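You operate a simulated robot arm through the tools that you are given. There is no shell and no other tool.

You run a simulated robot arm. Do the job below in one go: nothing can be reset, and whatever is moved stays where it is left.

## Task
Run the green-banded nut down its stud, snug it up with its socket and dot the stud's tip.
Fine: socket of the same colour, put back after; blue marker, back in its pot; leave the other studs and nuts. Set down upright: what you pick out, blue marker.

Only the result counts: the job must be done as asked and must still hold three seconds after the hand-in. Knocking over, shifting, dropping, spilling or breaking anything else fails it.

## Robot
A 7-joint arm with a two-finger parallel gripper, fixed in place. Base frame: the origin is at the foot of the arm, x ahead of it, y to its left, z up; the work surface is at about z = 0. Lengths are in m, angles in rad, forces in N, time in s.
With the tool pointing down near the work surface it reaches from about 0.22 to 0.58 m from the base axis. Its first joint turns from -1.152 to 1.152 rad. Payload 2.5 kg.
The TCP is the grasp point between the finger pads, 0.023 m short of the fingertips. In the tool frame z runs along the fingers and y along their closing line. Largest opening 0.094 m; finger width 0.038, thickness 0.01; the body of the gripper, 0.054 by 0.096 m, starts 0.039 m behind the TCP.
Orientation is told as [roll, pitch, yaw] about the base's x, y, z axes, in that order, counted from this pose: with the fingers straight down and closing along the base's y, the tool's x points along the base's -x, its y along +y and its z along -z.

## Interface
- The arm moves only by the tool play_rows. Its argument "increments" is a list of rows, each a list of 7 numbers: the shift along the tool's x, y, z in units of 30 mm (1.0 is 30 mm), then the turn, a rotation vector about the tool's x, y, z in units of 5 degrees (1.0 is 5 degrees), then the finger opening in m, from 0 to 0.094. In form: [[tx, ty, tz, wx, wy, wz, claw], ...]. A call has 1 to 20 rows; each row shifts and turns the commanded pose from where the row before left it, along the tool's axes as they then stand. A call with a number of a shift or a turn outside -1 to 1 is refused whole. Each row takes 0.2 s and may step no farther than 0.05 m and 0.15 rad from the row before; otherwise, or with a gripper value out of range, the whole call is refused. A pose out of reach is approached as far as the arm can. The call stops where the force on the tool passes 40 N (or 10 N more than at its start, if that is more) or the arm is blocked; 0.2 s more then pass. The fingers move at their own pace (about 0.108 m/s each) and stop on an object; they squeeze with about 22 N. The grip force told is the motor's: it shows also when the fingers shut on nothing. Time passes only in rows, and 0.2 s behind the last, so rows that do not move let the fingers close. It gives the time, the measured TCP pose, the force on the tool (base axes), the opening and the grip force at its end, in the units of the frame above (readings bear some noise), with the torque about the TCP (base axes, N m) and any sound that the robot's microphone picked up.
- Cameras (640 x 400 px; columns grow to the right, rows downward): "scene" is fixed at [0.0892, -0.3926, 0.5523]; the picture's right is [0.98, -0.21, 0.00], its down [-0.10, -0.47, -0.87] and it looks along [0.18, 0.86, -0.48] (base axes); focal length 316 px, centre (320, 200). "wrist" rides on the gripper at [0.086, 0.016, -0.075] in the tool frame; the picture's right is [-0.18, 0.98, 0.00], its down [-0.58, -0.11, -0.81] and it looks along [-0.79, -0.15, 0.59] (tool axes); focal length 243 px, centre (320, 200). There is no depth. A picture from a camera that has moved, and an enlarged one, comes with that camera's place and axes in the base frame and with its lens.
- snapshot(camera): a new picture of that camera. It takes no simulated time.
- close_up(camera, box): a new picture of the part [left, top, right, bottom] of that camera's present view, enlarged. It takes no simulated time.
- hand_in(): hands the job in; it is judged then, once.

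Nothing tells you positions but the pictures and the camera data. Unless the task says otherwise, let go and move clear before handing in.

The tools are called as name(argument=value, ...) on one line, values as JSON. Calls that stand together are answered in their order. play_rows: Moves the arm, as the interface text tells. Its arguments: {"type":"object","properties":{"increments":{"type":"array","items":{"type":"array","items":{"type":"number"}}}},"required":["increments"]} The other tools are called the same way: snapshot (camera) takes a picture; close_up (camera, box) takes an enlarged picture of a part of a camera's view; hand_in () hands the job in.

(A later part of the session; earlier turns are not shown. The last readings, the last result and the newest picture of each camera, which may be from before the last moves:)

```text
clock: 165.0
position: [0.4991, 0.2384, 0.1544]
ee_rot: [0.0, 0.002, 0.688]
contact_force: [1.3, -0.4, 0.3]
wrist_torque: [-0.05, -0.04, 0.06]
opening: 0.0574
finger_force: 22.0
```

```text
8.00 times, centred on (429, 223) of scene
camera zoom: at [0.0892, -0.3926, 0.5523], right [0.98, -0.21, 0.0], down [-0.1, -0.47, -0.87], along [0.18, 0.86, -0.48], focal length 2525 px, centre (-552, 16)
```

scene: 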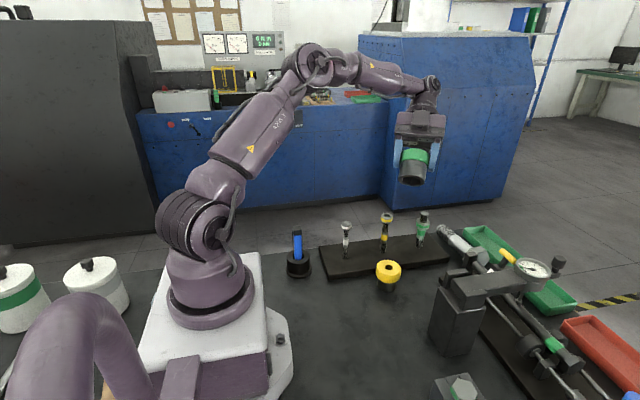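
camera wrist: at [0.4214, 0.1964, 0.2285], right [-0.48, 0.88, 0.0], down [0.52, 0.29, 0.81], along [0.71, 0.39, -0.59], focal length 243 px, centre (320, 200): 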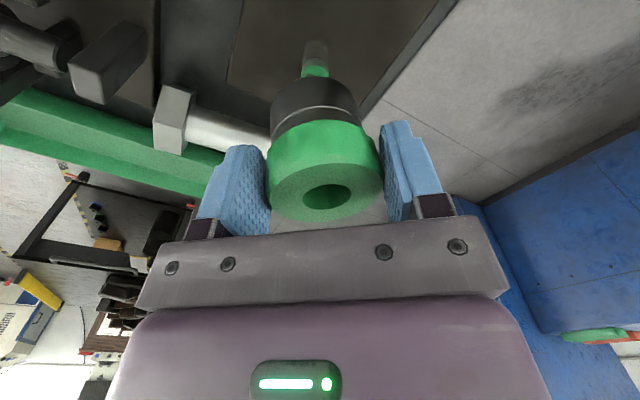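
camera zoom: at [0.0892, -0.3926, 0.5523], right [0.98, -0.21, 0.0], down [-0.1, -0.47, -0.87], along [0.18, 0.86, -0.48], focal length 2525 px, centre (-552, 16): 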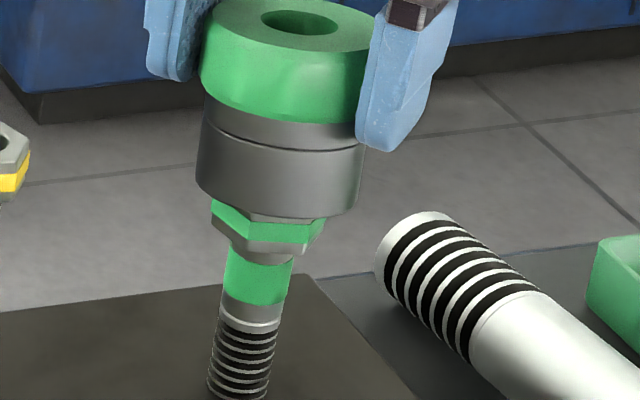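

The top is held 3.5 mm off the stud axis. Shifting to the true axis, then re-closing.

play_rows(increments=[[0, 0, 0, 0, 0, 0, 0.061], [0, -0.115, 0, 0, 0, 0, 0.061], [0, 0, 0, 0, 0, 0, 0.061], [0, 0, 0, 0, 0, 0, 0.0], [0, 0, 0, 0, 0, 0, 0.0]])

close_up(camera="wrist", box=[220, 20, 420, 230])

close_up(camera="scene", box=[412, 198, 446, 248])

```text
clock: 166.2
position: [0.5012, 0.2354, 0.1531]
ee_rot: [0.0, -0.001, 0.688]
contact_force: [-0.1, 1.5, 0.0]
wrist_torque: [0.03, -0.02, -0.04]
opening: 0.0559
finger_force: 22.2
```

```text
1.90 times, centred on (320, 125) of wrist
camera zoom: at [0.4235, 0.1938, 0.2284], right [-0.48, 0.88, 0.0], down [0.52, 0.29, 0.81], along [0.71, 0.39, -0.59], focal length 462 px, centre (320, 343)
```

zoom: 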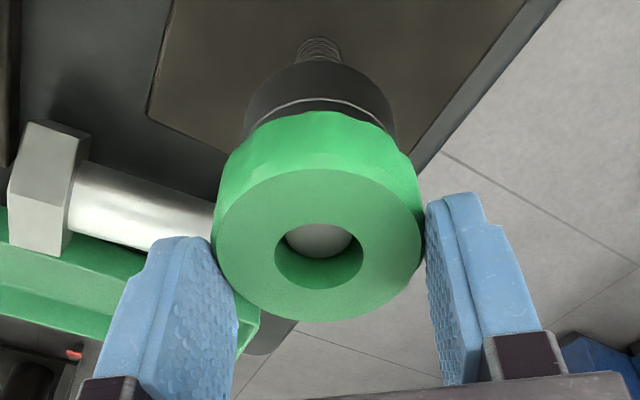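

```text
8.00 times, centred on (429, 223) of scene
camera zoom: at [0.0892, -0.3926, 0.5523], right [0.98, -0.21, 0.0], down [-0.1, -0.47, -0.87], along [0.18, 0.86, -0.48], focal length 2525 px, centre (-552, 16)
```

zoom: 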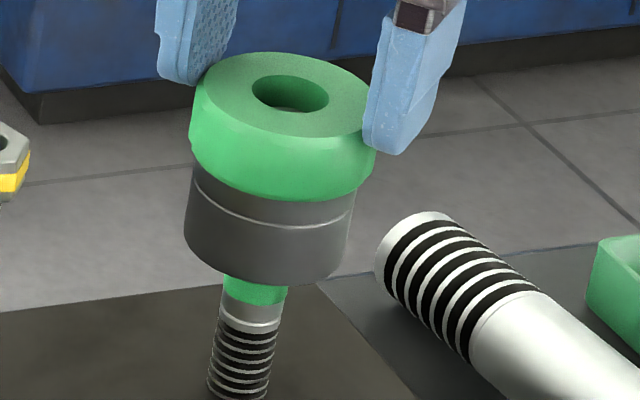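

The socket dropped fully onto the hex, and the pads are flush (55.9 mm). Opening, lowering 13 mm for a full-height grip on the collar, and closing.

play_rows(increments=[[0, 0, 0, 0, 0, 0, 0.064], [0, 0, 0.2, 0, 0, 0, 0.064], [0, 0, 0.2, 0, 0, 0, 0.064], [0, 0, 0, 0, 0, 0, 0.064], [0, 0, 0, 0, 0, 0, 0.0], [0, 0, 0, 0, 0, 0, 0.0], [0, 0, 0, 0, 0, 0, 0.0]])

close_up(camera="wrist", box=[220, 20, 420, 230])

```text
clock: 167.8
position: [0.5021, 0.2355, 0.1435]
ee_rot: [0.0, -0.001, 0.688]
contact_force: [-0.4, 0.4, 1.7]
wrist_torque: [-0.01, -0.04, -0.04]
opening: 0.0562
finger_force: 22.2
```

```text
1.90 times, centred on (320, 125) of wrist
camera zoom: at [0.4245, 0.1942, 0.2165], right [-0.48, 0.88, 0.0], down [0.52, 0.29, 0.81], along [0.71, 0.39, -0.59], focal length 462 px, centre (320, 343)
```

zoom: 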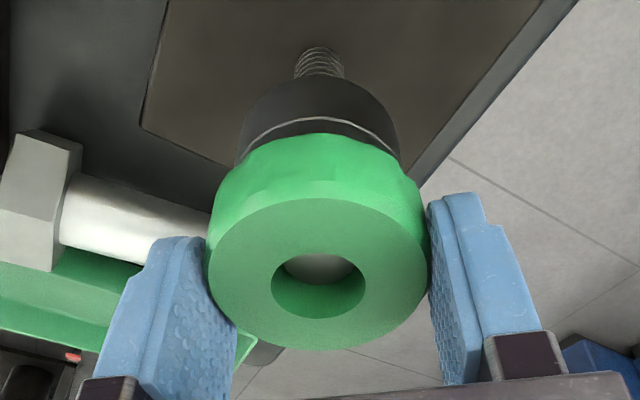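

Flush grip with low side forces. Now turning clockwise in small steps to snug, watching torque.

play_rows(increments=[[0, 0, 0, 0, 0, 0.8, 0.0]])

play_rows(increments=[[0, 0, 0, 0, 0, 0.8, 0.0]])

play_rows(increments=[[0, 0, 0, 0, 0, 0.8, 0.0]])

play_rows(increments=[[0, 0, 0, 0, 0, 0.8, 0.0]])

play_rows(increments=[[0, 0, 0, 0, 0, 0.8, 0.0]])

play_rows(increments=[[0, 0, 0, 0, 0, 0.8, 0.0]])

```text
clock: 168.2
position: [0.502, 0.2352, 0.1431]
ee_rot: [0.0, -0.002, 0.616]
contact_force: [6.0, 1.7, -0.9]
wrist_torque: [0.04, -0.18, 0.05]
opening: 0.0561
finger_force: 22.0
```

```text
clock: 168.6
position: [0.5018, 0.2358, 0.1422]
ee_rot: [-0.004, -0.002, 0.548]
contact_force: [9.9, 4.7, -2.2]
wrist_torque: [0.09, -0.31, 0.16]
opening: 0.0559
finger_force: 22.0
```

```text
clock: 169.0
position: [0.5014, 0.2358, 0.1426]
ee_rot: [0.0, 0.0, 0.475]
contact_force: [7.2, 2.7, -0.5]
wrist_torque: [0.06, -0.25, 0.11]
opening: 0.0567
finger_force: 21.9
```

```text
clock: 169.4
position: [0.5007, 0.2361, 0.1421]
ee_rot: [0.0, 0.002, 0.406]
contact_force: [-0.8, -0.4, 5.7]
wrist_torque: [-0.01, 0.04, 0.14]
opening: 0.0567
finger_force: 22.2
```

```text
clock: 169.8
position: [0.5015, 0.2357, 0.1415]
ee_rot: [0.0, 0.001, 0.336]
contact_force: [-1.6, -2.2, 5.4]
wrist_torque: [-0.05, 0.09, 0.11]
opening: 0.057
finger_force: 21.9
```

```text
clock: 170.2
position: [0.5013, 0.2354, 0.142]
ee_rot: [-0.001, 0.0, 0.265]
contact_force: [1.1, -2.5, 2.6]
wrist_torque: [-0.1, 0.05, 0.13]
opening: 0.0572
finger_force: 21.9
```

The torque I read is what remains after the pads slip. I'll regrip flush (10° back) and use very fine steps to see the real peak.

play_rows(increments=[[0, 0, 0, 0, 0, 0, 0.062], [0, 0, 0, 0, 0, -1, 0.062], [0, 0, 0, 0, 0, -1, 0.062], [0, 0, 0, 0, 0, 0, 0.0], [0, 0, 0, 0, 0, 0, 0.0], [0, 0, 0, 0, 0, 0, 0.0]])

close_up(camera="wrist", box=[220, 20, 420, 230])

close_up(camera="scene", box=[412, 198, 446, 248])

```text
clock: 171.6
position: [0.5007, 0.2358, 0.141]
ee_rot: [0.001, -0.001, 0.446]
contact_force: [-0.7, -0.5, 1.4]
wrist_torque: [0.0, 0.0, 0.02]
opening: 0.0558
finger_force: 21.6
```

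```text
1.90 times, centred on (320, 125) of wrist
camera zoom: at [0.4159, 0.2135, 0.2162], right [-0.26, 0.97, 0.0], down [0.57, 0.15, 0.81], along [0.78, 0.21, -0.59], focal length 462 px, centre (320, 343)
```

zoom: 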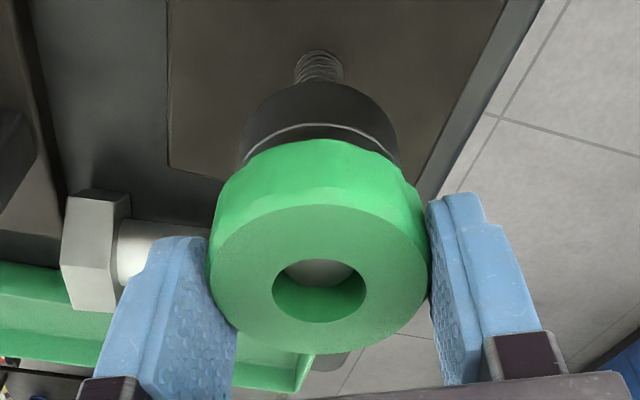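

```text
8.00 times, centred on (429, 223) of scene
camera zoom: at [0.0892, -0.3926, 0.5523], right [0.98, -0.21, 0.0], down [-0.1, -0.47, -0.87], along [0.18, 0.86, -0.48], focal length 2525 px, centre (-552, 16)
```

zoom: 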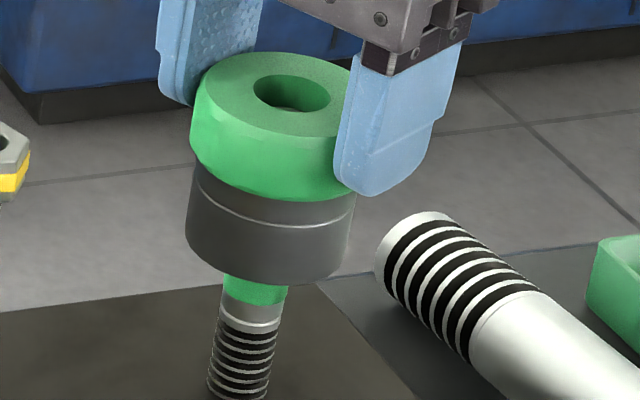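

Flush again at 25.6°, which means the socket and nut turned about 14° in that last try. Fine steps now.

play_rows(increments=[[0, 0, 0, 0, 0, 0.4, 0.0]])

play_rows(increments=[[0, 0, 0, 0, 0, 0.3, 0.0]])

play_rows(increments=[[0, 0, 0, 0, 0, 0.3, 0.0]])

play_rows(increments=[[0, 0, 0, 0, 0, 0.3, 0.0]])

play_rows(increments=[[0, 0, 0, 0, 0, 0.3, 0.0]])

play_rows(increments=[[0, 0, 0, 0, 0, 0.3, 0.0]])

play_rows(increments=[[0, 0, 0, 0, 0, 0.3, 0.0]])

play_rows(increments=[[0, 0, 0, 0, 0, 0.3, 0.0]])

```text
clock: 172.0
position: [0.5016, 0.2353, 0.1421]
ee_rot: [0.0, -0.002, 0.409]
contact_force: [0.6, -0.5, 3.2]
wrist_torque: [0.01, 0.07, 0.08]
opening: 0.0559
finger_force: 21.8
```

```text
clock: 172.4
position: [0.5018, 0.2352, 0.1409]
ee_rot: [-0.001, -0.001, 0.381]
contact_force: [0.6, -0.3, 0.0]
wrist_torque: [-0.01, 0.0, 0.06]
opening: 0.056
finger_force: 22.3
```

```text
clock: 172.8
position: [0.5023, 0.2359, 0.1425]
ee_rot: [0.002, 0.0, 0.356]
contact_force: [1.7, -1.5, 0.0]
wrist_torque: [-0.05, -0.01, 0.07]
opening: 0.0561
finger_force: 21.8
```

```text
clock: 173.2
position: [0.5021, 0.2366, 0.1414]
ee_rot: [0.001, 0.001, 0.329]
contact_force: [-2.4, -4.2, 4.1]
wrist_torque: [-0.09, 0.02, 0.09]
opening: 0.0559
finger_force: 21.7
```

```text
clock: 173.6
position: [0.5022, 0.2344, 0.1418]
ee_rot: [0.0, 0.0, 0.303]
contact_force: [1.1, -3.5, 1.0]
wrist_torque: [-0.09, 0.0, 0.09]
opening: 0.0562
finger_force: 22.6
```

```text
clock: 174.0
position: [0.5001, 0.2348, 0.1412]
ee_rot: [0.001, -0.001, 0.277]
contact_force: [2.7, -1.1, 0.3]
wrist_torque: [-0.09, -0.06, 0.06]
opening: 0.0559
finger_force: 21.9
```

```text
clock: 174.4
position: [0.5017, 0.236, 0.1429]
ee_rot: [0.0, -0.001, 0.252]
contact_force: [2.0, -2.0, 1.2]
wrist_torque: [-0.05, -0.05, 0.1]
opening: 0.0559
finger_force: 21.9
```

```text
clock: 174.8
position: [0.501, 0.2364, 0.1428]
ee_rot: [0.0, -0.001, 0.226]
contact_force: [5.3, -1.8, 2.7]
wrist_torque: [-0.12, -0.1, 0.09]
opening: 0.0559
finger_force: 21.8
```

With slow turning the pads stay flush and the nut follows at ~0.09 N·m: the resistance is speed-dependent. I'll keep turning at a slow, steady rate.

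play_rows(increments=[[0, 0, 0.002, 0, 0, 0.35, 0.0], [0, 0, 0.002, 0, 0, 0.35, 0.0], [0, 0, 0.002, 0, 0, 0.35, 0.0], [0, 0, 0.002, 0, 0, 0.35, 0.0], [0, 0, 0.002, 0, 0, 0.35, 0.0], [0, 0, 0.002, 0, 0, 0.35, 0.0], [0, 0, 0.002, 0, 0, 0.35, 0.0], [0, 0, 0.002, 0, 0, 0.35, 0.0], [0, 0, 0.002, 0, 0, 0.35, 0.0], [0, 0, 0.002, 0, 0, 0.35, 0.0], [0, 0, 0.002, 0, 0, 0.35, 0.0], [0, 0, 0.002, 0, 0, 0.35, 0.0], [0, 0, 0.002, 0, 0, 0.35, 0.0], [0, 0, 0.002, 0, 0, 0.35, 0.0], [0, 0, 0.002, 0, 0, 0.35, 0.0], [0, 0, 0.002, 0, 0, 0.35, 0.0], [0, 0, 0.002, 0, 0, 0.35, 0.0], [0, 0, 0.002, 0, 0, 0.35, 0.0], [0, 0, 0.002, 0, 0, 0.35, 0.0], [0, 0, 0.002, 0, 0, 0.35, 0.0]])

close_up(camera="scene", box=[412, 198, 446, 248])

```text
clock: 179.0
position: [0.5024, 0.2344, 0.1405]
ee_rot: [-0.003, -0.004, -0.388]
contact_force: [0.4, -18.2, 11.3]
wrist_torque: [-0.47, 0.02, 0.26]
opening: 0.0566
finger_force: 22.3
```

```text
8.00 times, centred on (429, 223) of scene
camera zoom: at [0.0891, -0.3926, 0.5523], right [0.98, -0.21, 0.0], down [-0.1, -0.47, -0.87], along [0.18, 0.86, -0.48], focal length 2525 px, centre (-552, 16)
```

zoom: 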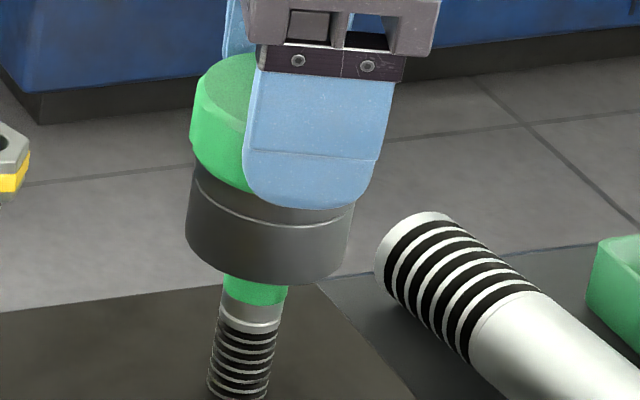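

Side force has built up (18 N), so my axis is off from the stud's. I'll release, regrip here and read the offset.

play_rows(increments=[[0, 0, 0, 0, 0, 0, 0.064], [0, 0, 0, 0, 0, 0, 0.064], [0, 0, 0, 0, 0, 0, 0.064]])

close_up(camera="wrist", box=[220, 20, 420, 230])

close_up(camera="scene", box=[416, 220, 436, 250])

play_rows(increments=[[0, 0, 0, 0, 0, 0, 0.0], [0, 0, 0, 0, 0, 0, 0.0], [0, 0, 0, 0, 0, 0, 0.0]])

```text
clock: 179.8
position: [0.5008, 0.236, 0.14]
ee_rot: [-0.001, 0.0, -0.384]
contact_force: [0.3, 0.0, 0.2]
wrist_torque: [0.02, 0.02, 0.01]
opening: 0.0639
finger_force: 0.1
```

```text
1.90 times, centred on (320, 125) of wrist
camera zoom: at [0.4266, 0.2838, 0.2147], right [0.54, 0.84, 0.0], down [0.5, -0.32, 0.81], along [0.68, -0.43, -0.59], focal length 462 px, centre (320, 343)
```

zoom: 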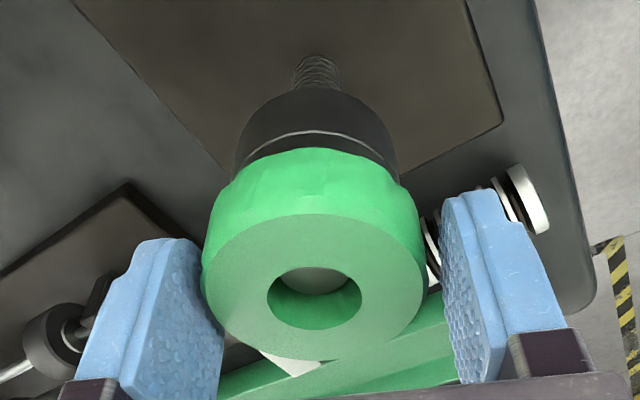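

```text
13.33 times, centred on (426, 235) of scene
camera zoom: at [0.0892, -0.3926, 0.5523], right [0.98, -0.21, 0.0], down [-0.1, -0.47, -0.87], along [0.18, 0.86, -0.48], focal length 4208 px, centre (-1093, -267)
```

zoom: 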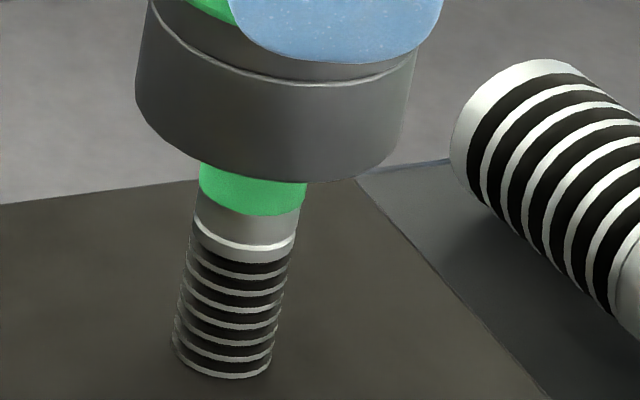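

```text
clock: 180.6
position: [0.5007, 0.235, 0.1413]
ee_rot: [-0.002, 0.001, -0.385]
contact_force: [-8.2, -7.6, 5.0]
wrist_torque: [-0.18, 0.25, 0.04]
opening: 0.0567
finger_force: 22.3
```

The stud axis is about 1.7 mm −x and 0.8 mm −y of my TCP. Re-centring with the fingers open, winding back to +44° (flush), and gripping again.

play_rows(increments=[[0, 0, 0, 0, 0, 0, 0.066], [0.042, -0.046, 0, 0, 0, 0, 0.066], [0, 0, 0, 0, 0, -1, 0.066], [0, 0, 0, 0, 0, -1, 0.066], [0, 0, 0, 0, 0, -1, 0.066], [0, 0, 0, 0, 0, -1, 0.066], [0, 0, 0, 0, 0, -1, 0.066], [0, 0, 0, 0, 0, -1, 0.066], [0, 0, 0, 0, 0, -1, 0.066], [0, 0, 0, 0, 0, -1, 0.066], [0, 0, 0, 0, 0, -1, 0.066], [0, 0, 0, 0, 0, -1, 0.066], [0, 0, 0, 0, 0, -1, 0.066], [0, 0, 0, 0, 0, -1, 0.066], [0, 0, 0, 0, 0, -1, 0.066], [0, 0, 0, 0, 0, 0, 0.066]])

close_up(camera="wrist", box=[220, 20, 420, 230])

play_rows(increments=[[0, 0, 0, 0, 0, 0, 0.0], [0, 0, 0, 0, 0, 0, 0.0], [0, 0, 0, 0, 0, 0, 0.0]])

```text
clock: 184.0
position: [0.5, 0.235, 0.1394]
ee_rot: [-0.001, 0.0, 0.751]
contact_force: [0.2, 0.4, 0.3]
wrist_torque: [0.04, -0.01, -0.01]
opening: 0.066
finger_force: 0.1
```

```text
1.90 times, centred on (320, 125) of wrist
camera zoom: at [0.4247, 0.1882, 0.2143], right [-0.54, 0.84, 0.0], down [0.5, 0.32, 0.81], along [0.68, 0.43, -0.59], focal length 462 px, centre (320, 343)
```

zoom: 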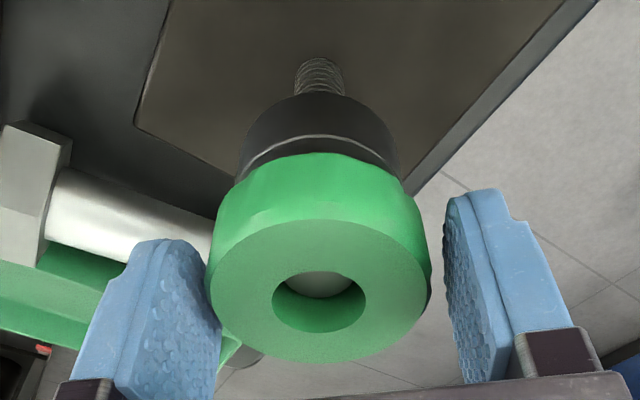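

```text
clock: 184.8
position: [0.5, 0.2343, 0.1417]
ee_rot: [0.0, 0.0, 0.749]
contact_force: [1.1, -2.4, 1.0]
wrist_torque: [-0.02, 0.02, -0.03]
opening: 0.0559
finger_force: 22.5
```

Flush and centred with low side forces. Turning slowly clockwise.

play_rows(increments=[[0, 0, 0, 0, 0, 0.3, 0.0], [0, 0, 0, 0, 0, 0.3, 0.0], [0, 0, 0, 0, 0, 0.3, 0.0], [0, 0, 0, 0, 0, 0.3, 0.0], [0, 0, 0, 0, 0, 0.3, 0.0], [0, 0, 0, 0, 0, 0.3, 0.0], [0, 0, 0, 0, 0, 0.3, 0.0], [0, 0, 0, 0, 0, 0.3, 0.0]])

play_rows(increments=[[0, 0, 0, 0, 0, 0.3, 0.0], [0, 0, 0, 0, 0, 0.3, 0.0], [0, 0, 0, 0, 0, 0.3, 0.0], [0, 0, 0, 0, 0, 0.3, 0.0], [0, 0, 0, 0, 0, 0.3, 0.0], [0, 0, 0, 0, 0, 0.3, 0.0], [0, 0, 0, 0, 0, 0.3, 0.0], [0, 0, 0, 0, 0, 0.3, 0.0]])

play_rows(increments=[[0, 0, 0, 0, 0, 0.3, 0.0], [0, 0, 0, 0, 0, 0.3, 0.0], [0, 0, 0, 0, 0, 0.3, 0.0], [0, 0, 0, 0, 0, 0.3, 0.0], [0, 0, 0, 0, 0, 0.3, 0.0], [0, 0, 0, 0, 0, 0.3, 0.0], [0, 0, 0, 0, 0, 0.3, 0.0], [0, 0, 0, 0, 0, 0.3, 0.0]])

```text
clock: 186.6
position: [0.4992, 0.2348, 0.14]
ee_rot: [0.0, -0.002, 0.537]
contact_force: [8.9, -3.6, 2.7]
wrist_torque: [-0.09, -0.17, 0.1]
opening: 0.056
finger_force: 22.3
```

```text
clock: 188.4
position: [0.4994, 0.2345, 0.1399]
ee_rot: [0.001, 0.0, 0.329]
contact_force: [5.4, -6.7, -0.5]
wrist_torque: [-0.18, -0.18, 0.09]
opening: 0.0559
finger_force: 21.9
```

```text
clock: 190.2
position: [0.5001, 0.2347, 0.1398]
ee_rot: [0.0, 0.0, 0.119]
contact_force: [-3.1, -9.1, 6.9]
wrist_torque: [-0.2, 0.15, 0.15]
opening: 0.0562
finger_force: 22.1
```

The pads stay flush while turning 36°, so the nut follows at 0.1–0.15 N·m. Continuing slowly.

play_rows(increments=[[0, 0, 0, 0, 0, 0.3, 0.0], [0, 0, 0, 0, 0, 0.3, 0.0], [0, 0, 0, 0, 0, 0.3, 0.0], [0, 0, 0, 0, 0, 0.3, 0.0], [0, 0, 0, 0, 0, 0.3, 0.0], [0, 0, 0, 0, 0, 0.3, 0.0], [0, 0, 0, 0, 0, 0.3, 0.0], [0, 0, 0, 0, 0, 0.3, 0.0], [0, 0, 0, 0, 0, 0.3, 0.0], [0, 0, 0, 0, 0, 0.3, 0.0]])

play_rows(increments=[[0, 0, 0, 0, 0, 0.3, 0.0], [0, 0, 0, 0, 0, 0.3, 0.0], [0, 0, 0, 0, 0, 0.3, 0.0], [0, 0, 0, 0, 0, 0.3, 0.0], [0, 0, 0, 0, 0, 0.3, 0.0], [0, 0, 0, 0, 0, 0.3, 0.0], [0, 0, 0, 0, 0, 0.3, 0.0], [0, 0, 0, 0, 0, 0.3, 0.0], [0, 0, 0, 0, 0, 0.3, 0.0], [0, 0, 0, 0, 0, 0.3, 0.0]])

close_up(camera="scene", box=[416, 220, 436, 250])

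close_up(camera="wrist", box=[220, 20, 420, 230])

```text
clock: 192.4
position: [0.5002, 0.2354, 0.14]
ee_rot: [0.001, 0.001, -0.143]
contact_force: [0.1, -2.0, 1.9]
wrist_torque: [-0.04, -0.02, 0.14]
opening: 0.0562
finger_force: 22.3
```

```text
clock: 194.6
position: [0.4984, 0.2354, 0.1402]
ee_rot: [-0.001, 0.0, -0.402]
contact_force: [3.0, 3.3, 0.5]
wrist_torque: [0.07, -0.13, 0.1]
opening: 0.0561
finger_force: 22.3
```

```text
13.33 times, centred on (426, 235) of scene
camera zoom: at [0.0892, -0.3926, 0.5523], right [0.98, -0.21, 0.0], down [-0.1, -0.47, -0.87], along [0.18, 0.86, -0.49], focal length 4208 px, centre (-1093, -267)
```

zoom: 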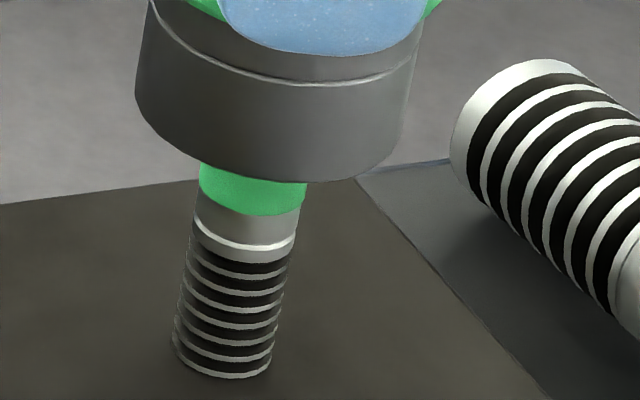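

```text
1.90 times, centred on (320, 125) of wrist
camera zoom: at [0.4257, 0.2845, 0.2145], right [0.56, 0.83, 0.0], down [0.49, -0.33, 0.81], along [0.67, -0.45, -0.59], focal length 462 px, centre (320, 343)
```

zoom: 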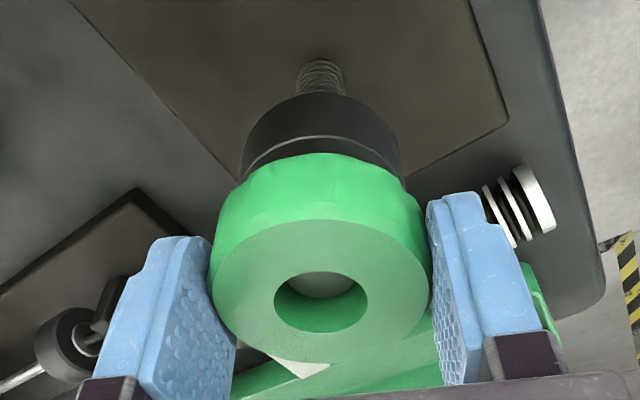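

play_rows(increments=[[0, 0, 0, 0, 0, 0, 0.066], [0, 0, 0, 0, 0, 0, 0.066], [0, 0, 0, 0, 0, 0, 0.066]])

close_up(camera="scene", box=[416, 220, 436, 250])

close_up(camera="wrist", box=[220, 20, 420, 230])

```text
clock: 195.4
position: [0.4993, 0.2346, 0.1415]
ee_rot: [-0.001, -0.001, -0.4]
contact_force: [0.2, 0.3, 0.4]
wrist_torque: [-0.04, 0.0, 0.0]
opening: 0.0662
finger_force: 0.0
```

```text
13.33 times, centred on (426, 235) of scene
camera zoom: at [0.0892, -0.3926, 0.5523], right [0.98, -0.21, 0.0], down [-0.1, -0.47, -0.87], along [0.18, 0.86, -0.48], focal length 4208 px, centre (-1093, -267)
```

zoom: 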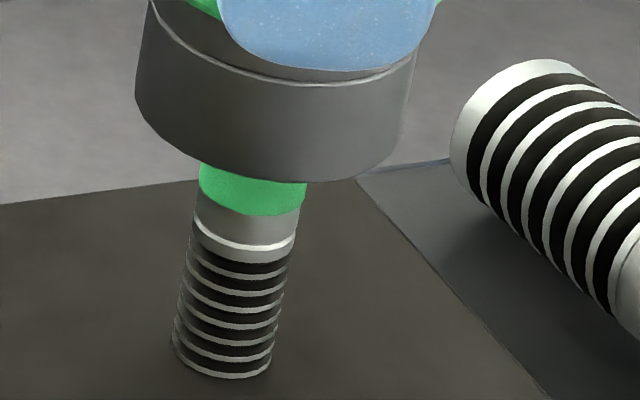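

```text
1.90 times, centred on (320, 125) of wrist
camera zoom: at [0.4258, 0.2842, 0.2144], right [0.55, 0.83, 0.0], down [0.49, -0.33, 0.81], along [0.67, -0.45, -0.59], focal length 462 px, centre (320, 343)
```

zoom: 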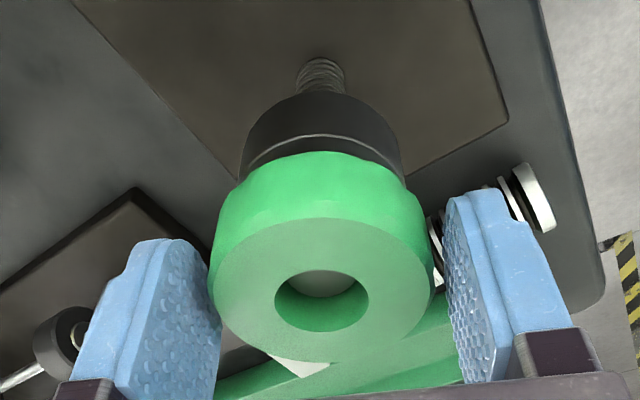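

The socket didn't drop, although it turned 66°. I'll grip and raise it part way (staying engaged) to inspect the nut's lower half against the stud's marks.

play_rows(increments=[[0, 0, 0, 0, 0, 0, 0.0], [0, 0, 0, 0, 0, 0, 0.0], [0, 0, 0, 0, 0, 0, 0.0], [0, 0, -0.3, 0, 0, 0, 0.0], [0, 0, -0.3, 0, 0, 0, 0.0], [0, 0, 0, 0, 0, 0, 0.0]])

close_up(camera="scene", box=[416, 220, 436, 250])

close_up(camera="scene", box=[405, 180, 455, 260])

```text
clock: 196.8
position: [0.4993, 0.2352, 0.1576]
ee_rot: [-0.001, 0.0, -0.402]
contact_force: [-0.5, 0.4, -3.5]
wrist_torque: [-0.01, 0.01, 0.03]
opening: 0.0563
finger_force: 21.6
```

```text
13.33 times, centred on (426, 235) of scene
camera zoom: at [0.0892, -0.3926, 0.5523], right [0.98, -0.21, 0.0], down [-0.1, -0.47, -0.87], along [0.18, 0.86, -0.49], focal length 4208 px, centre (-1093, -267)
```

zoom: 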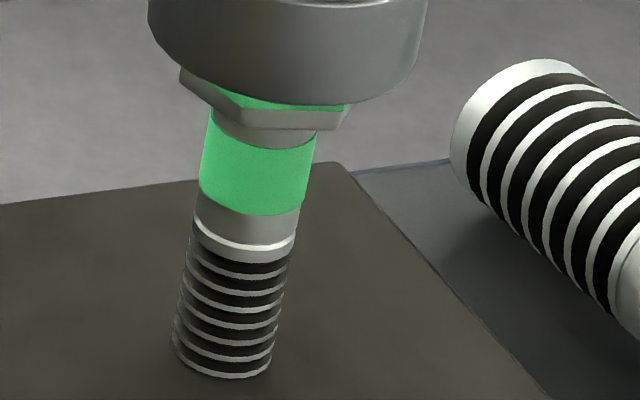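

```text
5.00 times, centred on (430, 220) of scene
camera zoom: at [0.0892, -0.3926, 0.5523], right [0.98, -0.21, 0.0], down [-0.1, -0.47, -0.87], along [0.18, 0.86, -0.49], focal length 1578 px, centre (-230, 100)
```

zoom: 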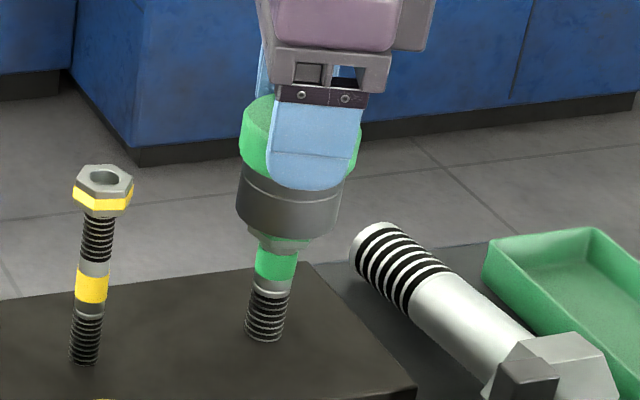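

The nut's height is unchanged against the stud's marks, so it's on its seat and the socket is now tightening it. I'll lower the socket back on and do a turn-and-hold test to see what torque stays.

play_rows(increments=[[0, 0, 0.3, 0, 0, 0, 0.0], [0, 0, 0.28, 0, 0, 0, 0.0], [0, 0, 0, 0, 0, 0, 0.0]])

play_rows(increments=[[0, 0, 0, 0, 0, 1, 0.0], [0, 0, 0, 0, 0, 1, 0.0], [0, 0, 0, 0, 0, 1, 0.0]])

play_rows(increments=[[0, 0, 0, 0, 0, 0, 0.0], [0, 0, 0, 0, 0, 0, 0.0], [0, 0, 0, 0, 0, 0, 0.0], [0, 0, 0, 0, 0, 0, 0.0]])

```text
clock: 197.6
position: [0.4993, 0.2346, 0.1414]
ee_rot: [0.002, -0.002, -0.402]
contact_force: [1.9, -0.3, -3.0]
wrist_torque: [-0.01, -0.08, 0.0]
opening: 0.0561
finger_force: 22.5
```

```text
clock: 198.4
position: [0.4985, 0.2351, 0.1422]
ee_rot: [0.002, 0.001, -0.665]
contact_force: [0.8, 2.8, -0.4]
wrist_torque: [0.09, -0.03, 0.16]
opening: 0.0575
finger_force: 21.8
```

```text
clock: 199.4
position: [0.499, 0.2355, 0.1409]
ee_rot: [0.001, 0.0, -0.664]
contact_force: [3.8, 6.6, 0.3]
wrist_torque: [0.27, -0.17, 0.04]
opening: 0.0577
finger_force: 22.0
```

play_rows(increments=[[0, 0, 0, 0, 0, 0, 0.064], [0, 0, 0, 0, 0, -1, 0.064], [0, 0, 0, 0, 0, -1, 0.064], [0, 0, 0, 0, 0, -1, 0.064], [0, 0, 0, 0, 0, 0, 0.0], [0, 0, 0, 0, 0, 0, 0.0], [0, 0, 0, 0, 0, 0, 0.0]])

play_rows(increments=[[0, 0, 0, 0, 0, 0.5, 0.0], [0, 0, 0, 0, 0, 0, 0.0], [0, 0, 0, 0, 0, 0, 0.0], [0, 0, 0, 0, 0, 0, 0.0]])

play_rows(increments=[[0, 0, 0, 0, 0, 0.5, 0.0], [0, 0, 0, 0, 0, 0, 0.0], [0, 0, 0, 0, 0, 0, 0.0], [0, 0, 0, 0, 0, 0, 0.0]])

play_rows(increments=[[0, 0, 0, 0, 0, 0.5, 0.0], [0, 0, 0, 0, 0, 0, 0.0], [0, 0, 0, 0, 0, 0, 0.0], [0, 0, 0, 0, 0, 0, 0.0]])

play_rows(increments=[[0, 0, 0, 0, 0, 0.5, 0.0], [0, 0, 0, 0, 0, 0, 0.0], [0, 0, 0, 0, 0, 0, 0.0], [0, 0, 0, 0, 0, 0, 0.0]])

```text
clock: 201.0
position: [0.4997, 0.2342, 0.1415]
ee_rot: [0.001, 0.001, -0.401]
contact_force: [0.8, 2.3, -0.6]
wrist_torque: [0.05, -0.01, 0.0]
opening: 0.0565
finger_force: 22.1
```

```text
clock: 202.0
position: [0.4993, 0.2353, 0.141]
ee_rot: [0.001, 0.001, -0.445]
contact_force: [1.2, 8.4, -1.7]
wrist_torque: [0.32, -0.05, 0.02]
opening: 0.0563
finger_force: 22.3
```

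```text
clock: 203.0
position: [0.4993, 0.2348, 0.1418]
ee_rot: [0.001, 0.0, -0.489]
contact_force: [0.0, 10.4, 0.1]
wrist_torque: [0.38, 0.01, 0.05]
opening: 0.0562
finger_force: 22.9
```

```text
clock: 204.0
position: [0.4997, 0.2353, 0.1413]
ee_rot: [0.002, 0.0, -0.533]
contact_force: [4.3, 13.5, -0.2]
wrist_torque: [0.49, -0.06, 0.1]
opening: 0.056
finger_force: 22.3
```

```text
clock: 205.0
position: [0.4987, 0.2344, 0.1409]
ee_rot: [0.001, 0.0, -0.577]
contact_force: [-1.3, 12.7, 7.2]
wrist_torque: [0.36, 0.1, 0.05]
opening: 0.0558
finger_force: 21.5
```

Slow turning creeps the nut at low torque while fast turning makes the pads slip, so I'll try intermediate speeds from this flush grip to get the highest torque through.

play_rows(increments=[[0, 0, 0, 0, 0, 0.5, 0.0], [0, 0, 0, 0, 0, 0.5, 0.0], [0, 0, 0, 0, 0, 0.5, 0.0], [0, 0, 0, 0, 0, 0.5, 0.0], [0, 0, 0, 0, 0, 0.5, 0.0], [0, 0, 0, 0, 0, 0.5, 0.0]])

play_rows(increments=[[0, 0, 0, 0, 0, 0.7, 0.0], [0, 0, 0, 0, 0, 0.7, 0.0], [0, 0, 0, 0, 0, 0.7, 0.0], [0, 0, 0, 0, 0, 0.7, 0.0]])

play_rows(increments=[[0, 0, 0, 0, 0, 0.7, 0.0], [0, 0, 0, 0, 0, 0.7, 0.0], [0, 0, 0, 0, 0, 0.7, 0.0], [0, 0, 0, 0, 0, 0.7, 0.0]])

close_up(camera="wrist", box=[220, 20, 420, 230])

close_up(camera="scene", box=[412, 198, 446, 248])

```text
clock: 206.4
position: [0.5007, 0.2337, 0.1403]
ee_rot: [0.001, 0.0, -0.84]
contact_force: [6.2, 9.4, 0.5]
wrist_torque: [0.18, -0.17, 0.12]
opening: 0.0563
finger_force: 21.4
```

```text
clock: 207.4
position: [0.5009, 0.2343, 0.1399]
ee_rot: [-0.001, -0.001, -1.085]
contact_force: [3.7, 3.5, 4.4]
wrist_torque: [0.07, -0.15, 0.15]
opening: 0.0574
finger_force: 21.9
```

```text
clock: 208.4
position: [0.4998, 0.2349, 0.1404]
ee_rot: [0.001, 0.0, -1.331]
contact_force: [7.1, 6.8, 1.2]
wrist_torque: [0.14, -0.25, 0.14]
opening: 0.0574
finger_force: 22.2
```

```text
1.90 times, centred on (320, 125) of wrist
camera zoom: at [0.4945, 0.323, 0.2152], right [1.0, 0.06, 0.0], down [0.03, -0.59, 0.81], along [0.05, -0.8, -0.59], focal length 462 px, centre (320, 343)
```

zoom: 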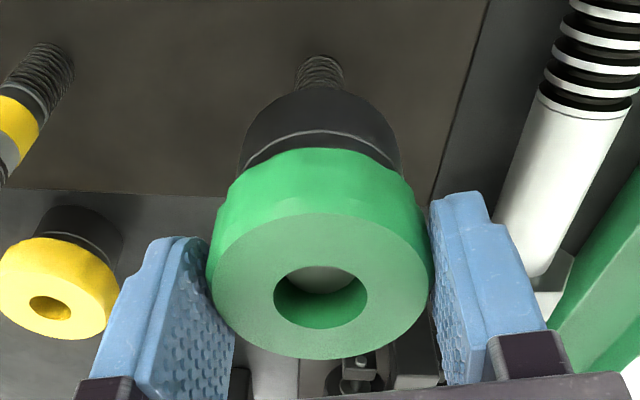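

```text
8.00 times, centred on (429, 223) of scene
camera zoom: at [0.0892, -0.3926, 0.5523], right [0.98, -0.21, 0.0], down [-0.1, -0.47, -0.87], along [0.18, 0.86, -0.48], focal length 2525 px, centre (-552, 16)
```

zoom: 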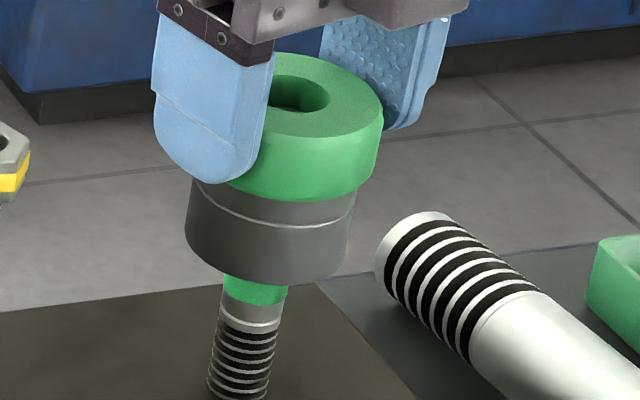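

The nut's angle is the same (mod 60°) each time I inspect it, so it's hard on its stop and the pads simply slip at ~0.15–0.25 N·m. I'll give one firm final pull with a modest side preload for more pad friction.

play_rows(increments=[[0, -0.05, 0, 0, 0, 0.3, 0.0], [0, -0.03, 0, 0, 0, 0.3, 0.0], [0, 0, 0, 0, 0, 0.3, 0.0], [0, 0, 0, 0, 0, 0.3, 0.0]])

play_rows(increments=[[0, 0, 0, 0, 0, 0.3, 0.0], [0, 0, 0, 0, 0, 0.3, 0.0]])

play_rows(increments=[[0, 0, 0, 0, 0, 0.3, 0.0], [0, 0, 0, 0, 0, 0.3, 0.0]])

```text
clock: 209.4
position: [0.4987, 0.2359, 0.1418]
ee_rot: [0.009, 0.001, -1.434]
contact_force: [18.8, 12.4, 0.8]
wrist_torque: [0.54, -0.59, 0.17]
opening: 0.0575
finger_force: 22.2
```

```text
clock: 210.0
position: [0.5, 0.2347, 0.1413]
ee_rot: [0.008, 0.003, -1.486]
contact_force: [18.6, 10.4, 1.3]
wrist_torque: [0.43, -0.58, 0.1]
opening: 0.0574
finger_force: 22.0
```

```text
clock: 210.6
position: [0.4988, 0.2351, 0.1413]
ee_rot: [0.008, 0.002, -1.538]
contact_force: [18.3, 6.8, 6.0]
wrist_torque: [0.21, -0.53, 0.14]
opening: 0.0569
finger_force: 21.2
```

I'll raise the socket part way again to compare the nut's orientation with before.

play_rows(increments=[[0, 0, -0.3, 0, 0, 0, 0.0], [0, 0, -0.3, 0, 0, 0, 0.0], [0, 0, 0, 0, 0, 0, 0.0]])

close_up(camera="scene", box=[416, 220, 436, 250])

close_up(camera="scene", box=[405, 180, 455, 260])

```text
clock: 211.4
position: [0.4963, 0.2343, 0.1583]
ee_rot: [0.0, 0.0, -1.537]
contact_force: [9.5, 3.9, -5.5]
wrist_torque: [0.26, -0.43, 0.04]
opening: 0.0567
finger_force: 21.9
```

```text
13.33 times, centred on (426, 235) of scene
camera zoom: at [0.0892, -0.3926, 0.5523], right [0.98, -0.21, 0.0], down [-0.1, -0.47, -0.87], along [0.18, 0.86, -0.49], focal length 4208 px, centre (-1093, -267)
```

zoom: 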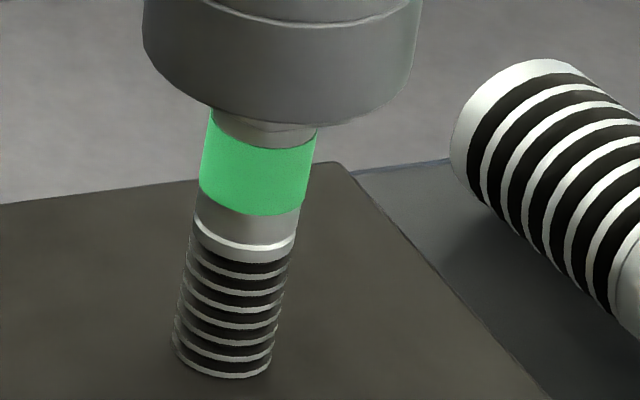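

```text
5.00 times, centred on (430, 220) of scene
camera zoom: at [0.0892, -0.3926, 0.5523], right [0.98, -0.21, 0.0], down [-0.1, -0.47, -0.87], along [0.18, 0.86, -0.49], focal length 1578 px, centre (-230, 100)
```

zoom: 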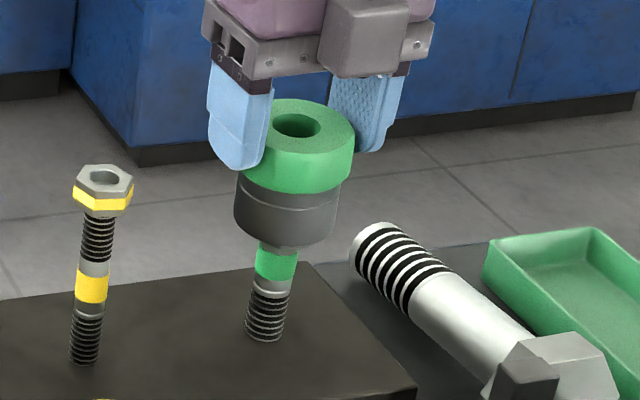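

play_rows(increments=[[0, 0.06, 0, 0, 0, 0, 0.0], [0, 0, -0.2, 0, 0, 0, 0.0], [0, 0, 0, 0, 0, 0, 0.0]])

close_up(camera="scene", box=[416, 220, 436, 250])

```text
clock: 212.2
position: [0.4992, 0.2345, 0.165]
ee_rot: [-0.001, 0.0, -1.536]
contact_force: [-0.2, 0.3, -2.6]
wrist_torque: [-0.03, 0.0, -0.01]
opening: 0.0561
finger_force: 22.2
```

```text
13.33 times, centred on (426, 235) of scene
camera zoom: at [0.0892, -0.3926, 0.5523], right [0.98, -0.21, 0.0], down [-0.1, -0.47, -0.87], along [0.18, 0.86, -0.49], focal length 4208 px, centre (-1093, -267)
```

zoom: 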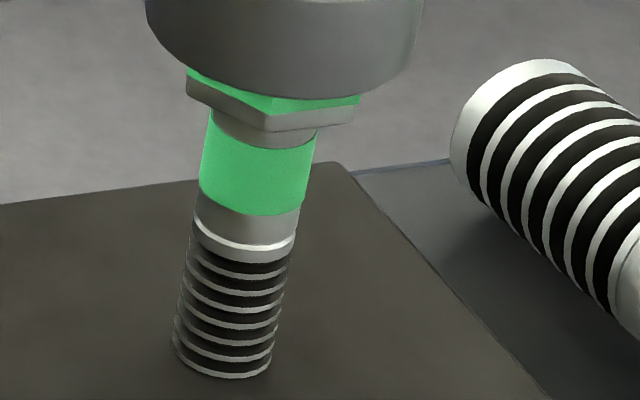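

The nut is seated (height unchanged) and has been turned further under the socket's torque, so it's snugged. Now lifting the socket clear of the stud.

play_rows(increments=[[0, 0, -0.4, 0, 0, 0, 0.0], [0, 0, -0.7, 0, 0, 0, 0.0], [0, 0, -0.9, 0, 0, 0, 0.0], [0, 0, -0.5, 0, 0, 0, 0.0], [0, 0, 0, 0, 0, 0, 0.0]])

close_up(camera="wrist", box=[220, 20, 420, 230])

close_up(camera="scene", box=[395, 140, 455, 250])

close_up(camera="scene", box=[416, 206, 436, 236])

```text
clock: 213.4
position: [0.4974, 0.2334, 0.2388]
ee_rot: [-0.001, 0.0, -1.538]
contact_force: [0.8, -0.1, -3.0]
wrist_torque: [0.01, 0.01, -0.04]
opening: 0.0559
finger_force: 22.1
```

```text
1.90 times, centred on (320, 125) of wrist
camera zoom: at [0.5106, 0.3206, 0.3139], right [0.99, -0.15, 0.0], down [-0.09, -0.58, 0.81], along [-0.12, -0.8, -0.59], focal length 462 px, centre (320, 343)
```

zoom: 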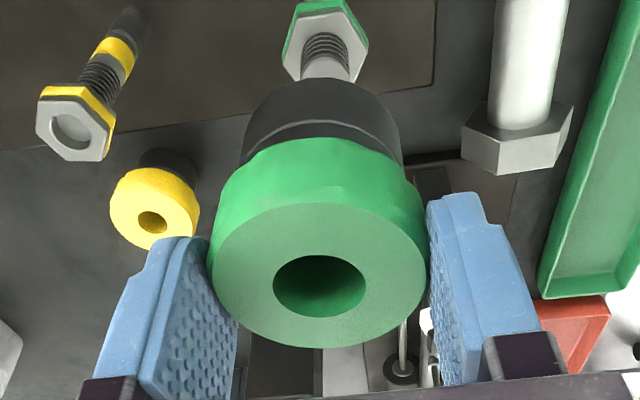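

```text
3.64 times, centred on (425, 195) of scene
camera zoom: at [0.0892, -0.3926, 0.5523], right [0.98, -0.21, 0.0], down [-0.1, -0.47, -0.87], along [0.18, 0.86, -0.49], focal length 1148 px, centre (-62, 218)
```

zoom: 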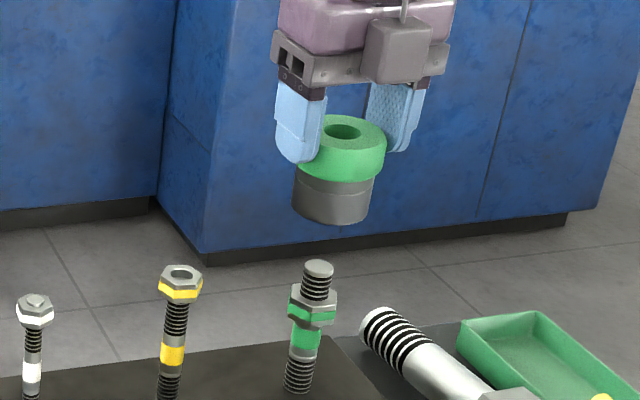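

```text
13.33 times, centred on (426, 221) of scene
camera zoom: at [0.0892, -0.3926, 0.5523], right [0.98, -0.21, 0.0], down [-0.1, -0.47, -0.87], along [0.18, 0.86, -0.49], focal length 4208 px, centre (-1093, -80)
```

zoom: 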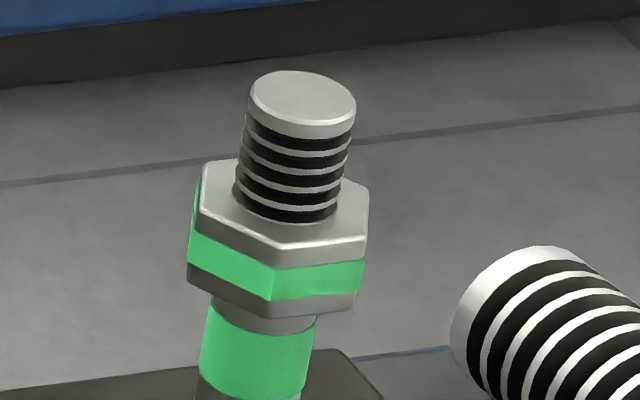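

The nut stays seated at the same height. Now carrying the socket back over its original spot at about (0.4236, 0.0614).

play_rows(increments=[[-0.8095, -0.378, 0, 0, 0, 0, 0.0], [-0.8095, -0.378, 0, 0, 0, 0, 0.0], [-0.8095, -0.378, 0, 0, 0, 0, 0.0], [-0.8095, -0.378, 0, 0, 0, 0, 0.0], [-0.8095, -0.378, 0, 0, 0, 0, 0.0], [-0.8095, -0.378, 0, 0, 0, 0, 0.0], [-0.8095, -0.378, 0, 0, 0, 0, 0.0], [0, 0, 0, 0, 0, 0, 0.0], [0, 0, 0, 0, 0, 0, 0.0]])

snapshot(camera="scene")

snapshot(camera="wrist")

```text
clock: 215.4
position: [0.4253, 0.0616, 0.2402]
ee_rot: [0.0, -0.001, -1.536]
contact_force: [-0.4, 1.2, -3.1]
wrist_torque: [0.02, 0.0, 0.03]
opening: 0.0559
finger_force: 22.2
```

```text
taken
```

scene: 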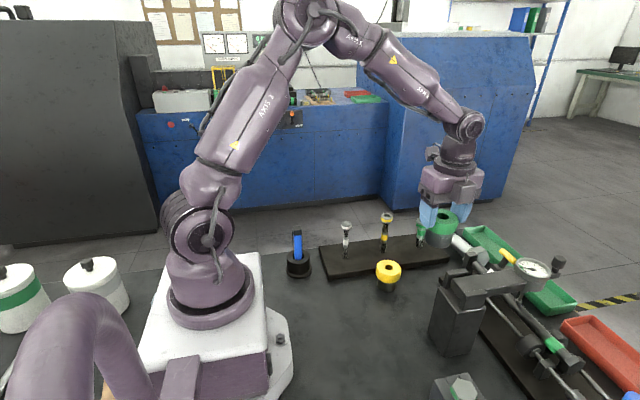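

```text
taken
camera wrist: at [0.4389, 0.1483, 0.3142], right [0.99, -0.15, 0.0], down [-0.09, -0.58, 0.81], along [-0.12, -0.8, -0.59], focal length 243 px, centre (320, 200)
```

wrist: 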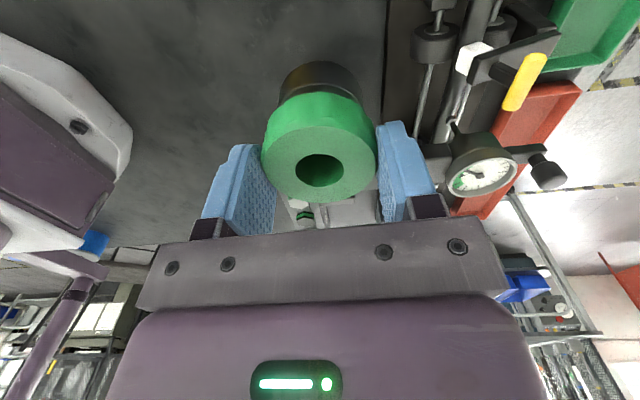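

Nearly there; correcting 2 mm in x and lowering to just above the mat.

play_rows(increments=[[0.017, -0.073, 0.4, 0, 0, 0, 0.0], [0, 0, 1, 0, 0, 0, 0.0], [0, 0, 1, 0, 0, 0, 0.0], [0, 0, 1, 0, 0, 0, 0.0], [0, 0, 1, 0, 0, 0, 0.0], [0, 0, 0.7, 0, 0, 0, 0.0], [0, 0, 0.3, 0, 0, 0, 0.0], [0, 0, 0.1, 0, 0, 0, 0.0], [0, 0, 0, 0, 0, 0, 0.0]])

close_up(camera="scene", box=[380, 230, 460, 330])

snapshot(camera="wrist")

```text
clock: 217.4
position: [0.4241, 0.061, 0.0747]
ee_rot: [0.0, 0.002, -1.534]
contact_force: [-0.5, 0.3, -3.1]
wrist_torque: [0.04, 0.0, -0.01]
opening: 0.0559
finger_force: 22.3
```

```text
4.00 times, centred on (420, 280) of scene
camera zoom: at [0.0892, -0.3926, 0.5523], right [0.98, -0.21, 0.0], down [-0.1, -0.47, -0.87], along [0.18, 0.86, -0.48], focal length 1262 px, centre (-80, -120)
```

zoom: 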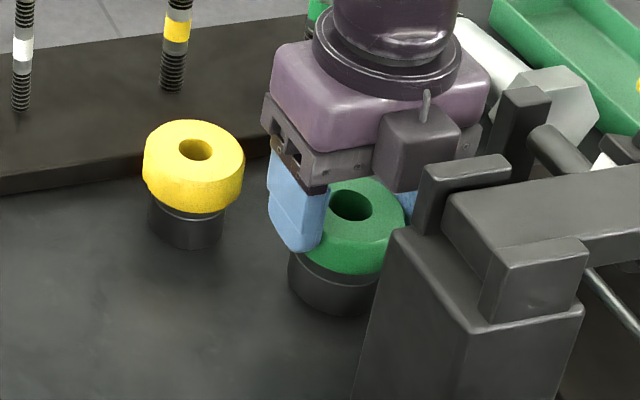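

```text
taken
camera wrist: at [0.4369, 0.1484, 0.1485], right [0.99, -0.15, 0.0], down [-0.09, -0.58, 0.81], along [-0.12, -0.8, -0.59], focal length 243 px, centre (320, 200)
```

wrist: 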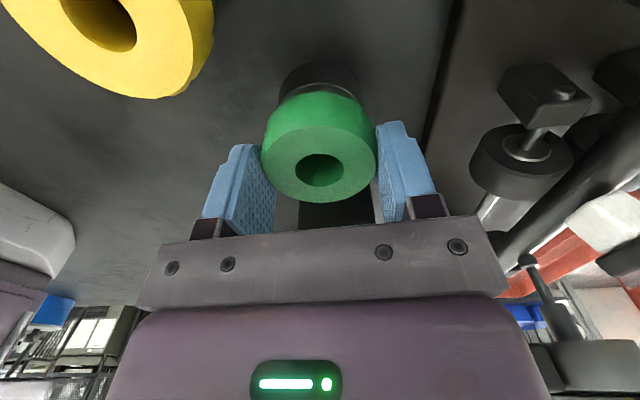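

Its position in the scene picture matches the original spot. Lowering the last few millimetres to touch down.

play_rows(increments=[[0, 0, 0.1, 0, 0, 0, 0.0], [0, 0, 0.08, 0, 0, 0, 0.0], [0, 0, 0.05, 0, 0, 0, 0.0], [0, 0, 0, 0, 0, 0, 0.0]])

```text
clock: 218.4
position: [0.4239, 0.0619, 0.0693]
ee_rot: [0.001, -0.001, -1.537]
contact_force: [0.8, 0.3, -3.2]
wrist_torque: [0.04, 0.04, 0.02]
opening: 0.0561
finger_force: 22.3
```

play_rows(increments=[[0, 0, 0.04, 0, 0, 0, 0.0], [0, 0, 0.03, 0, 0, 0, 0.0], [0, 0, 0, 0, 0, 0, 0.0]])

play_rows(increments=[[0, 0, 0.03, 0, 0, 0, 0.0], [0, 0, 0, 0, 0, 0, 0.0]])

```text
clock: 219.2
position: [0.4247, 0.0604, 0.0663]
ee_rot: [0.001, 0.0, -1.536]
contact_force: [-0.2, 0.4, -2.9]
wrist_torque: [-0.02, 0.01, 0.03]
opening: 0.0561
finger_force: 22.3
```

```text
clock: 219.8
position: [0.4235, 0.0617, 0.0655]
ee_rot: [0.001, 0.0, -1.538]
contact_force: [-2.7, 1.0, 6.1]
wrist_torque: [-0.18, 0.26, -0.09]
opening: 0.0557
finger_force: 22.0
```

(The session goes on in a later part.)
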